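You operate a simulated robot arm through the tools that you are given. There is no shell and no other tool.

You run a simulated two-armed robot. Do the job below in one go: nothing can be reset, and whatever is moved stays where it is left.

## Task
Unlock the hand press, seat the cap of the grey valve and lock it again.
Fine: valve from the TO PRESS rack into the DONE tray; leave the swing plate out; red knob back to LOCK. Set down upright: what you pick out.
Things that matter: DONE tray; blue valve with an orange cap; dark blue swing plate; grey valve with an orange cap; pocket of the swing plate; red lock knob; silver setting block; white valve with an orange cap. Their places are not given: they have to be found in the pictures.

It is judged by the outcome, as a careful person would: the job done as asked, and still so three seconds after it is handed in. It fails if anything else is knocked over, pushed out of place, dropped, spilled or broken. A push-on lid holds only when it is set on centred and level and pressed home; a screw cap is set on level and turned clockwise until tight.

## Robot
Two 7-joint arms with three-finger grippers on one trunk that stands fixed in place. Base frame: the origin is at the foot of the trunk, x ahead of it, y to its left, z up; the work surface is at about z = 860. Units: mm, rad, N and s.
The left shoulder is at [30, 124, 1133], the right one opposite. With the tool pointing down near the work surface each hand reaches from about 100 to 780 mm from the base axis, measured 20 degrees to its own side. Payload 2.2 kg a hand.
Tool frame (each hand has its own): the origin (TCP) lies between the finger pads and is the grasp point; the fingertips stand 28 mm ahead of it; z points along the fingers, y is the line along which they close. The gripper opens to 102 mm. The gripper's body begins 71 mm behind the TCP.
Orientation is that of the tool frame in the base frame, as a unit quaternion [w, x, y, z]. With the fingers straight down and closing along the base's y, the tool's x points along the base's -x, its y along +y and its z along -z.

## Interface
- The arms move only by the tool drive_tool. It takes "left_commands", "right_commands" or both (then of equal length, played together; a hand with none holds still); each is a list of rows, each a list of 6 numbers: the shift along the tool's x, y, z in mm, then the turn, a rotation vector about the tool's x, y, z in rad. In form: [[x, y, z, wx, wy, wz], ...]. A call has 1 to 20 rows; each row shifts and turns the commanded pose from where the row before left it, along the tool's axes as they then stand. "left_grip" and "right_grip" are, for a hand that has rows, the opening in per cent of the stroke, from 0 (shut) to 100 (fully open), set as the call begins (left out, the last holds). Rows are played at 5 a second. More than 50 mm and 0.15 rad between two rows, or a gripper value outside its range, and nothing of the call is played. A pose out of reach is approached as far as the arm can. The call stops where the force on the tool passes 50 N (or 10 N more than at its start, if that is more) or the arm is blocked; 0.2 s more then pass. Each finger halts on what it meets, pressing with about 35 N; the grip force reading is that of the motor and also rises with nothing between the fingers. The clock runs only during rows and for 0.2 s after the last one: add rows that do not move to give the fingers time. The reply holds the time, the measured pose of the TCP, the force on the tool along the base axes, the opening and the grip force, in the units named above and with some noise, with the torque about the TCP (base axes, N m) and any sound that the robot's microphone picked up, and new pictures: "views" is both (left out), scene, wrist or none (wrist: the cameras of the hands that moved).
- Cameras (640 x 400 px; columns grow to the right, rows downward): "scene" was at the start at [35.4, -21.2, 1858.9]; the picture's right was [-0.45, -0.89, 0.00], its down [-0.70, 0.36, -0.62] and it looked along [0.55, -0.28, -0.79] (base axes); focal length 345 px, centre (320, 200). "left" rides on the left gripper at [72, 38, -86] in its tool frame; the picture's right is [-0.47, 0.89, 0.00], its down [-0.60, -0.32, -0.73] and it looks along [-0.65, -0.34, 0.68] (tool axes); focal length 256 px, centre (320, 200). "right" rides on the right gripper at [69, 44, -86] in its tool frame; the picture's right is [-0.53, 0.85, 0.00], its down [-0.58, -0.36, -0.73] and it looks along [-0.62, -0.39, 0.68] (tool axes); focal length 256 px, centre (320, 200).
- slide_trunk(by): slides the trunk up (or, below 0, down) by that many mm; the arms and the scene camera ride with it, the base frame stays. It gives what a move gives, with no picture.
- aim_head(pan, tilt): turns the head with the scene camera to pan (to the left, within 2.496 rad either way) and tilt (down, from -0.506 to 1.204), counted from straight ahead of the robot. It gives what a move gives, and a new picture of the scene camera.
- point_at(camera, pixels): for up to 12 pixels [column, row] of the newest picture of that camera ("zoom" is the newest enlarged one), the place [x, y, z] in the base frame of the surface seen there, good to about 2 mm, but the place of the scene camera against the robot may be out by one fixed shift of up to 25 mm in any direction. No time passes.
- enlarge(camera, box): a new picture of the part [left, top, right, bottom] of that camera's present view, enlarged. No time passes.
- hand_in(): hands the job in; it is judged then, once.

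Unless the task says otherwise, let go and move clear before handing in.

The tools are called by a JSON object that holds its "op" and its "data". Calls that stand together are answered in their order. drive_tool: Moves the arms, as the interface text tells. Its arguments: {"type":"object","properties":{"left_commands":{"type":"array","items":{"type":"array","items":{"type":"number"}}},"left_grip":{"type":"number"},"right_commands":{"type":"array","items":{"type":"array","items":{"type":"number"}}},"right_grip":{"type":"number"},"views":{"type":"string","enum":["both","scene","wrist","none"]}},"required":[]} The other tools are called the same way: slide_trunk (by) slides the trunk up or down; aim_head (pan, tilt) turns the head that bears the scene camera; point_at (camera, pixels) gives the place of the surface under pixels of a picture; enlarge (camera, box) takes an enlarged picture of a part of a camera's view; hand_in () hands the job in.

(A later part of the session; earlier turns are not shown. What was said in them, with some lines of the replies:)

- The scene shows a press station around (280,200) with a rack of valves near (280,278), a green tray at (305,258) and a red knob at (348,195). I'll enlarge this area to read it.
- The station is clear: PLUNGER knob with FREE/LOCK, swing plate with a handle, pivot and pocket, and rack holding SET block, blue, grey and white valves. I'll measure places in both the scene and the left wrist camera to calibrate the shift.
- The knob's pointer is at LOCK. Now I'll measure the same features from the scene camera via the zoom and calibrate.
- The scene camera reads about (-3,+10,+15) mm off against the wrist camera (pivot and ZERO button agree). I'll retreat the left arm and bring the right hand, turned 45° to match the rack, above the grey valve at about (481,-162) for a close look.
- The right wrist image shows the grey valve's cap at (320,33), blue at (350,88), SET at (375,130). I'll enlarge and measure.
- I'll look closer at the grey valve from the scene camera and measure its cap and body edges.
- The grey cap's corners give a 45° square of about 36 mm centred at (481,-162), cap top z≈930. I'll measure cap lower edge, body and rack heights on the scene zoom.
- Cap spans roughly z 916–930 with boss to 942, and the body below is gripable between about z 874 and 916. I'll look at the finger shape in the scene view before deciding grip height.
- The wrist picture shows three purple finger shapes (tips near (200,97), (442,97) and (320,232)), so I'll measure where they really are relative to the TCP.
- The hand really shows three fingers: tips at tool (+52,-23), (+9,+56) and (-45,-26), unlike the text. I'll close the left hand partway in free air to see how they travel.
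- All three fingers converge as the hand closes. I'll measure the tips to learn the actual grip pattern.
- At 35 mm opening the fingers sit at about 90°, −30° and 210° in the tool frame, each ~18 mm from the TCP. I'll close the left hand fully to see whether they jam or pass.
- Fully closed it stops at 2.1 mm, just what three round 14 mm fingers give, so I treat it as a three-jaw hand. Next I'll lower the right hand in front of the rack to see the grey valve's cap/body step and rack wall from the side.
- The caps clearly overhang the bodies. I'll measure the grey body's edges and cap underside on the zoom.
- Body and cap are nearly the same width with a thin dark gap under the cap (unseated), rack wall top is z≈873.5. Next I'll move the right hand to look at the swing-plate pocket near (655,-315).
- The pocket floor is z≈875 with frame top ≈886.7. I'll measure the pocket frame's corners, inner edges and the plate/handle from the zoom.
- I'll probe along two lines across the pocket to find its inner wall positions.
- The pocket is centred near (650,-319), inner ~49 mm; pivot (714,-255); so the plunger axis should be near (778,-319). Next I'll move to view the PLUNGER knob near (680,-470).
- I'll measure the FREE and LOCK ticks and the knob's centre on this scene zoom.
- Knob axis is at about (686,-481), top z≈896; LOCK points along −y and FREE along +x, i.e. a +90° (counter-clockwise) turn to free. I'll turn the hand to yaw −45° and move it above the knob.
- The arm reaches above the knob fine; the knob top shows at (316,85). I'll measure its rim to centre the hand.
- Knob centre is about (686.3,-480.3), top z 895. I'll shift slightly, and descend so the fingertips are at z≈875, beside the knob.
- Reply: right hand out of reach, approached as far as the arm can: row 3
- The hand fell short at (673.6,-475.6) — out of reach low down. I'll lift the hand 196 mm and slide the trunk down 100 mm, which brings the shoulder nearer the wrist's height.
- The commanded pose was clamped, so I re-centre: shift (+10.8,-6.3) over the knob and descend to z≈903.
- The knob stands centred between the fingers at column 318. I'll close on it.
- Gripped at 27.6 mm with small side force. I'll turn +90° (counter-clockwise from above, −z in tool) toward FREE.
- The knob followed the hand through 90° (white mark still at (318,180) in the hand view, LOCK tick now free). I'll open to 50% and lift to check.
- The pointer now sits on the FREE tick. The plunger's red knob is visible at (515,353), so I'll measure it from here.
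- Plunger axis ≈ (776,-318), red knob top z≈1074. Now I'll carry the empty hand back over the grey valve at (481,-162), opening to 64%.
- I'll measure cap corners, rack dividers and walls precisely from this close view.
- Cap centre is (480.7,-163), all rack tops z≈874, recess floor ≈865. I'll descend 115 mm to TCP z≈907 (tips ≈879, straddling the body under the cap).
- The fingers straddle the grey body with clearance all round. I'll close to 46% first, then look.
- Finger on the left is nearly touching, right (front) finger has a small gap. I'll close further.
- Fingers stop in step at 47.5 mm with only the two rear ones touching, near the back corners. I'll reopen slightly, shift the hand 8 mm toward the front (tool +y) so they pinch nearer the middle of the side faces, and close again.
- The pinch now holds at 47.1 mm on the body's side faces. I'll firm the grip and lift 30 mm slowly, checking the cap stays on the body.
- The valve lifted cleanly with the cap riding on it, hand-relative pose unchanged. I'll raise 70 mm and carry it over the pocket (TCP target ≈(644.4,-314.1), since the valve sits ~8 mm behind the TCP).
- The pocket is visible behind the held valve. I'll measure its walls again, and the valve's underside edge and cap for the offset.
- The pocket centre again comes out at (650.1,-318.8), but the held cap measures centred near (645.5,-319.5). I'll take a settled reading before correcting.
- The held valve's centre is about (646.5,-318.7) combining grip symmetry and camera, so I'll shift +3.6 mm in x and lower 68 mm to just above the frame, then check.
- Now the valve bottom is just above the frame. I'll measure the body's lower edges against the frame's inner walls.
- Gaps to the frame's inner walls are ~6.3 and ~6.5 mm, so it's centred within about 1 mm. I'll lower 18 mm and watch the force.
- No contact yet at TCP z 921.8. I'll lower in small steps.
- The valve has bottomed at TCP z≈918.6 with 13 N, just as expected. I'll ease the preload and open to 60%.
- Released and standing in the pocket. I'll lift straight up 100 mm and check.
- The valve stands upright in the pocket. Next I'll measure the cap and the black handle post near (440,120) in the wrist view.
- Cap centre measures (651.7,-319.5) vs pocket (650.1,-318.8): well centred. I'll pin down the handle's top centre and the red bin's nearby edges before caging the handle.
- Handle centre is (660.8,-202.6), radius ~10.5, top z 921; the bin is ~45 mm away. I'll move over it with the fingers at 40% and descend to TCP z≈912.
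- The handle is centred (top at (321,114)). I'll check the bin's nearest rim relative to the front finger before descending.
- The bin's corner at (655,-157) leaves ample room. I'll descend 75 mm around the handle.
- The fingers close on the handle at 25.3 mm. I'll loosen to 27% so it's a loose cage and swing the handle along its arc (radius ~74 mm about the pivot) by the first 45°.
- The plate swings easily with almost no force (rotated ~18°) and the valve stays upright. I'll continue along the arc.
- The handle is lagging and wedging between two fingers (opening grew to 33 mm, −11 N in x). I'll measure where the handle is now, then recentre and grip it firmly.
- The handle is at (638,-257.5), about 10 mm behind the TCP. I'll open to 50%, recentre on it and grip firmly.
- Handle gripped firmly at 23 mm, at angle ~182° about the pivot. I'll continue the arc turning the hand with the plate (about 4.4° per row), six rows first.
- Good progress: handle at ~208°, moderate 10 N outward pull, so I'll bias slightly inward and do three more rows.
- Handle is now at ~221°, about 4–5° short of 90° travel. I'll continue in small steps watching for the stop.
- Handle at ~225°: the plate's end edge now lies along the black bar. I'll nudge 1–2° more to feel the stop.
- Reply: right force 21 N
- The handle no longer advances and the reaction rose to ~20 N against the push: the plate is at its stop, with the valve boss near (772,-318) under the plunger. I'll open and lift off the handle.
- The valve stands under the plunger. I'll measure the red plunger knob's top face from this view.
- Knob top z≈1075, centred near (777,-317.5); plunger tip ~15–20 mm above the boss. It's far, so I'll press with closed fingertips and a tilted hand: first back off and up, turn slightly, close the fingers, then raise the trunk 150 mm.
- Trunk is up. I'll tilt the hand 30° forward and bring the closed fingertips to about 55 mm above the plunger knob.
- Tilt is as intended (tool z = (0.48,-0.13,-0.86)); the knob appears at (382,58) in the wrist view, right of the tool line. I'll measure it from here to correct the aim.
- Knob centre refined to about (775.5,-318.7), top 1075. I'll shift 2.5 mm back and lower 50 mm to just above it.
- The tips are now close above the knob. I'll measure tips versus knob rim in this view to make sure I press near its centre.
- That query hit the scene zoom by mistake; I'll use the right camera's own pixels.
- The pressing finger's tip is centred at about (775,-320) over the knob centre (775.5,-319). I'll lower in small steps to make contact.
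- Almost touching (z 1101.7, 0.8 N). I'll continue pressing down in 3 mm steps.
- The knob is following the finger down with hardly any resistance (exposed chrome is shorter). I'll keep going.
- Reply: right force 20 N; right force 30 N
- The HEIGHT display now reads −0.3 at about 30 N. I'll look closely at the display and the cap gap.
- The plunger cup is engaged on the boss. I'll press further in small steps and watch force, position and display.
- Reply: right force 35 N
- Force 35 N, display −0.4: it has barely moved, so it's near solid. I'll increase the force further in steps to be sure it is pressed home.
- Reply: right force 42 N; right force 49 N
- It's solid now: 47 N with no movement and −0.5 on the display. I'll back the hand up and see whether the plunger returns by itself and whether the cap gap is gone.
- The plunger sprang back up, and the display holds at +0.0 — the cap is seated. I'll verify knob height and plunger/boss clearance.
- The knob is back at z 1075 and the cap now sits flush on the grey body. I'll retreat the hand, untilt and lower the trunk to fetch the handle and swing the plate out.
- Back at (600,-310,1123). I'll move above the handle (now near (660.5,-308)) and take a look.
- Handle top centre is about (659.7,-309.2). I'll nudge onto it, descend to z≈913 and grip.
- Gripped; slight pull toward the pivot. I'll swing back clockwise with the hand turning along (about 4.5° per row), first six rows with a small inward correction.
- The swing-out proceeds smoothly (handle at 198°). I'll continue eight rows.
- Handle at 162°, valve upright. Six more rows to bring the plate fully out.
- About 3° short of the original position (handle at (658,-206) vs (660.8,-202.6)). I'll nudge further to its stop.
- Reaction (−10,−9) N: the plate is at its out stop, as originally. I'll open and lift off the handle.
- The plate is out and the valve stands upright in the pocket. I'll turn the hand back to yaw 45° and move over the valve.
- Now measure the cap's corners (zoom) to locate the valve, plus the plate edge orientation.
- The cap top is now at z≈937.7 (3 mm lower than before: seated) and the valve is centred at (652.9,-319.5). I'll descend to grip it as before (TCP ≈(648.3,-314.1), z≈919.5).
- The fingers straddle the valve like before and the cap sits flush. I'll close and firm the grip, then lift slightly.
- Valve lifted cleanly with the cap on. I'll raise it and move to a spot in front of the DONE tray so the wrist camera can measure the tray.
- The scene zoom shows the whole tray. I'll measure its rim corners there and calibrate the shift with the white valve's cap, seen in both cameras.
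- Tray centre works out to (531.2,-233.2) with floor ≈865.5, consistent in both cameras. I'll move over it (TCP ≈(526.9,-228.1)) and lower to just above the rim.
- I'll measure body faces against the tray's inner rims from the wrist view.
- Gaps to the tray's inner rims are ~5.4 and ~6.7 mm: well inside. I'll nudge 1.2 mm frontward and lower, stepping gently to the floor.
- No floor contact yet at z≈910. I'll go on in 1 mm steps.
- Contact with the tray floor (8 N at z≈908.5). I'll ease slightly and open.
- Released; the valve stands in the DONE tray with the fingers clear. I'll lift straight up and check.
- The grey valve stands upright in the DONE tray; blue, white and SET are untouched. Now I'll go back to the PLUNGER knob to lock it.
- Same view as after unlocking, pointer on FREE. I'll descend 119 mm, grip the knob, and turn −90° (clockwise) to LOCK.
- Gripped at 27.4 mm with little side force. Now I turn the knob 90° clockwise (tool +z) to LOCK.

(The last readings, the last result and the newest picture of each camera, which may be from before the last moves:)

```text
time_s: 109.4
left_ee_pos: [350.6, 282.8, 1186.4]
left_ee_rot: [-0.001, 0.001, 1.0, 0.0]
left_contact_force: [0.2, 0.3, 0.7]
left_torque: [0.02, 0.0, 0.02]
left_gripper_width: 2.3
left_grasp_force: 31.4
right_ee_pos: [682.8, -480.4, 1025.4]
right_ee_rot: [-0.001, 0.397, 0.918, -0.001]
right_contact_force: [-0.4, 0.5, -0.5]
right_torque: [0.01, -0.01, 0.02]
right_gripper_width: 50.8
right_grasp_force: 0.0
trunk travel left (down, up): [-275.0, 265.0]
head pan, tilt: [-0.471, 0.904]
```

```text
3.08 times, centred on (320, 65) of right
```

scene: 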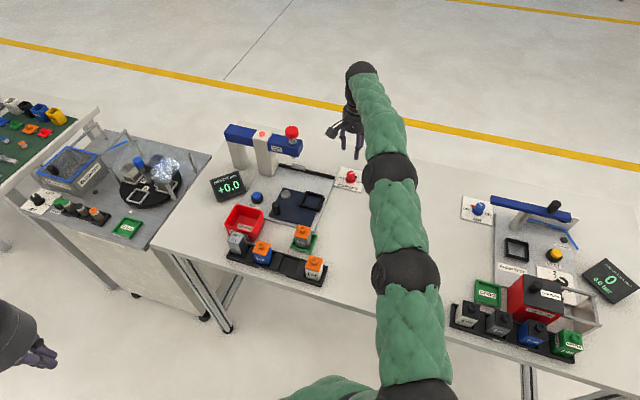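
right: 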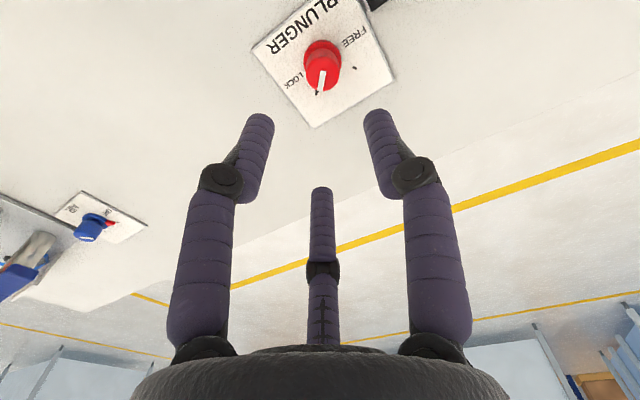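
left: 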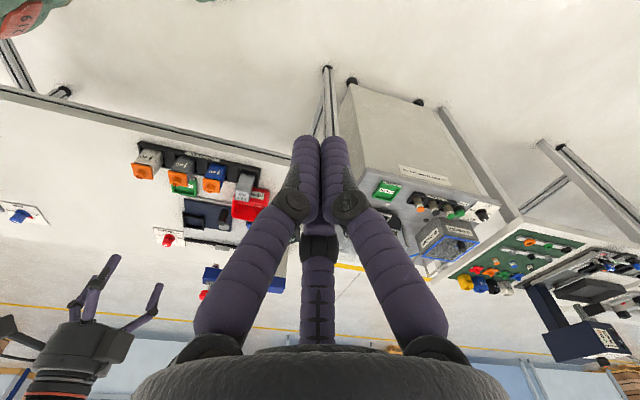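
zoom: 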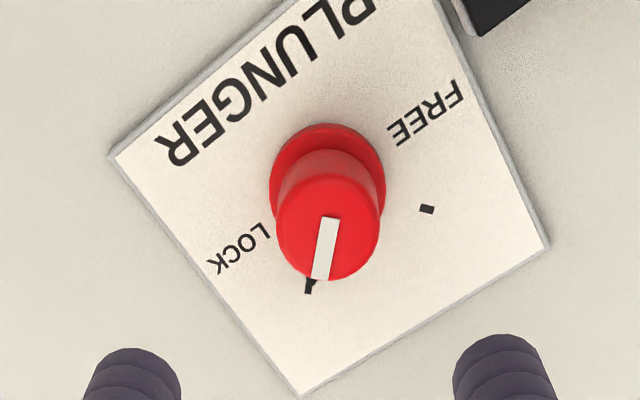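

The pointer is back on the LOCK tick and the press's red lamp is lit again at (262,133). I'll retreat the hand to a clear spot and inspect everything.

{"op": "drive_tool", "data": {"right_commands": [[0, 0, -45, 0, 0, 0], [0, 0, -45, 0, 0, 0], [0, 0, -45, 0, 0, 0], [35, -30, 0, 0, 0, 0], [35, -30, 0, 0, 0, 0], [35, -30, 0, 0, 0, 0], [35, -30, 0, 0, 0, 0], [0, 0, 0, 0, 0, 0]], "views": "both"}}

{"op": "enlarge", "data": {"camera": "scene", "box": [205, 110, 375, 290]}}

{"op": "enlarge", "data": {"camera": "scene", "box": [320, 155, 380, 205]}}

{"op": "enlarge", "data": {"camera": "scene", "box": [270, 210, 340, 280]}}

```text
time_s: 111.2
left_ee_pos: [346.1, 282.7, 1188.7]
left_ee_rot: [0.001, -0.002, 1.0, 0.0]
left_contact_force: [-1.3, 0.8, 0.1]
left_torque: [-0.03, -0.09, -0.01]
left_gripper_width: 2.5
left_grasp_force: 31.4
right_ee_pos: [570.8, -473.3, 1147.5]
right_ee_rot: [0.006, 0.398, 0.917, 0.0]
right_contact_force: [-5.1, 6.8, -13.7]
right_torque: [-0.61, -0.49, 0.02]
right_gripper_width: 50.9
right_grasp_force: 0.1
right hand out of reach, approached as far as the arm can: row 2, 3, 4, 5, 6
trunk travel left (down, up): [-275.0, 265.0]
head pan, tilt: [-0.471, 0.904]
```

scene: 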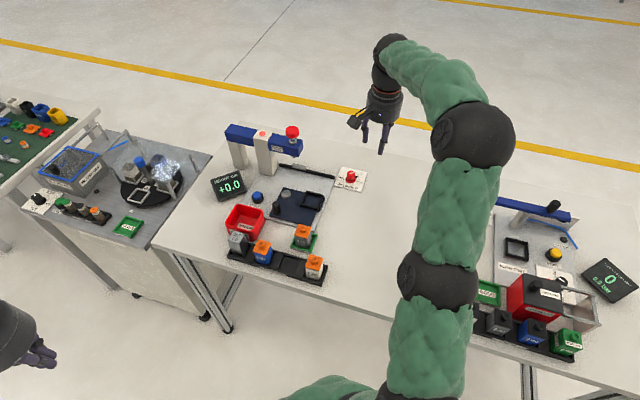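
right: 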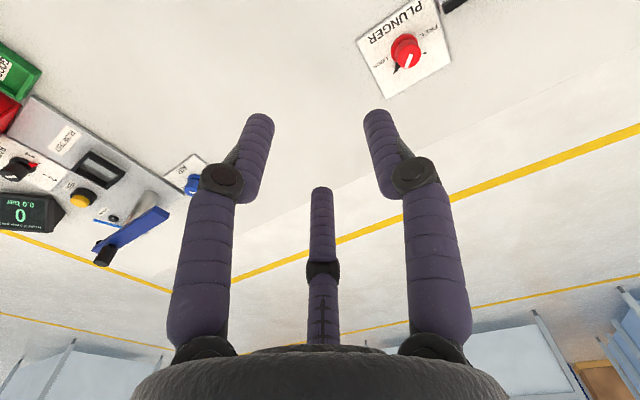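

```text
2.22 times, centred on (290, 200) of scene
```

zoom: 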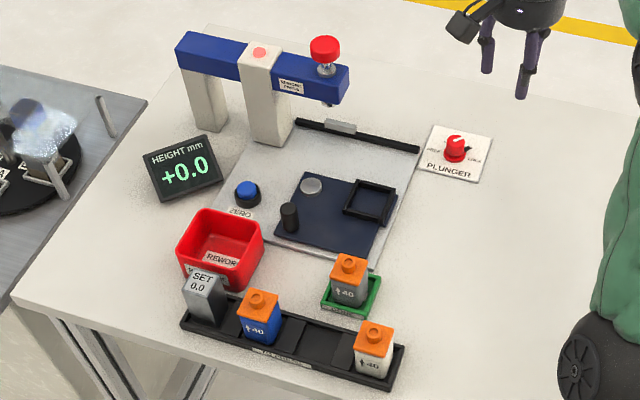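

```text
8.00 times, centred on (350, 180) of scene
```

zoom: 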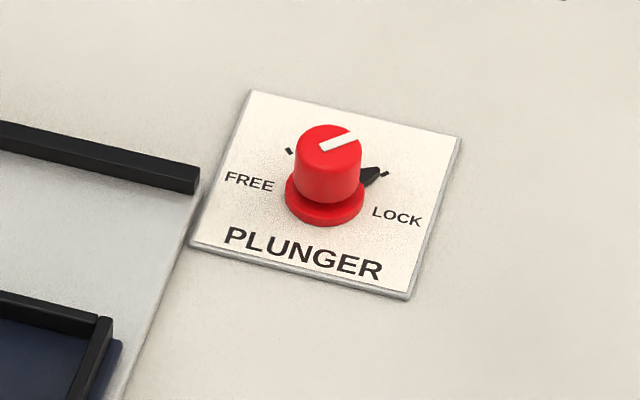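

```text
5.71 times, centred on (305, 245) of scene
```

zoom: 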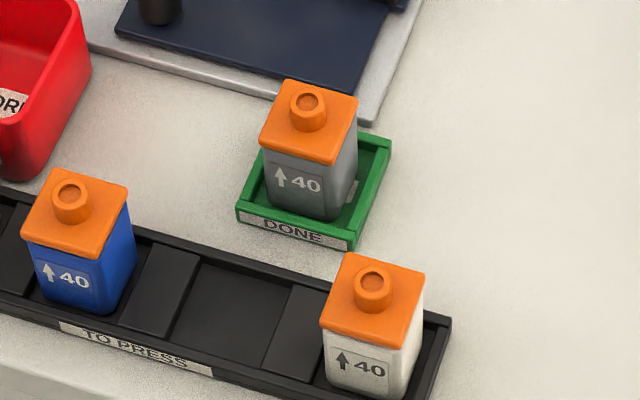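

Everything looks right: valve upright in DONE, plate out, knob on LOCK. The last reading showed some force on the hand though (reach limit), so I'll move it slightly back and let it settle.

{"op": "drive_tool", "data": {"right_commands": [[10, -8, 0, 0, 0, 0], [20, -10, 0, 0, 0, 0], [20, -10, 0, 0, 0, 0], [0, 0, 0, 0, 0, 0], [0, 0, 0, 0, 0, 0]], "views": "scene"}}

```text
time_s: 112.4
left_ee_pos: [349.2, 282.5, 1187.7]
left_ee_rot: [0.0, 0.0, 1.0, 0.001]
left_contact_force: [-0.4, 0.6, -0.3]
left_torque: [-0.05, 0.01, -0.04]
left_gripper_width: 2.2
left_grasp_force: 31.3
right_ee_pos: [515.8, -457.1, 1142.6]
right_ee_rot: [0.001, 0.396, 0.918, 0.0]
right_contact_force: [-0.6, -0.8, -0.6]
right_torque: [0.01, -0.01, -0.02]
right_gripper_width: 50.8
right_grasp_force: 0.0
trunk travel left (down, up): [-275.0, 265.0]
head pan, tilt: [-0.471, 0.904]
```

scene: 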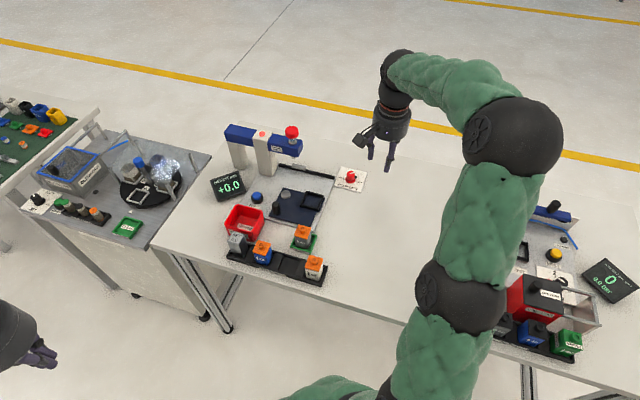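

The hand is free and clear (forces ~0). The valve is pressed and upright in the DONE tray, the plate is out and the knob is on LOCK, so I'm handing in.

{"op": "hand_in", "data": {}}

```text
The job is handed in.
```

The grey valve's cap is pressed home and the valve stands upright in the DONE tray. I've handed the job in; the result hasn't come back.

- **Press:** I turned the red knob to FREE, swung the valve in under the plunger and pressed until it was solid at about 47 N. The gauge settled at +0.0 mm and the cap sits about 3 mm lower than before, flush on the body.
- **Swing plate:** it is back out at its stop, where it started.
- **Red knob:** it is back on LOCK, and the red lamp on the press is lit again.
- **Everything else:** the blue valve, white valve and setting block are still in the rack. In the last pictures nothing had been knocked over or moved.

The gripper turned out to have three fingers closing to the centre rather than the two described, so I adapted the grips to that. While I was swinging the plate in, the handle slipped partway out of the loose first grip. I re-centred, gripped it firmly and finished the swing, and the valve stayed upright throughout.
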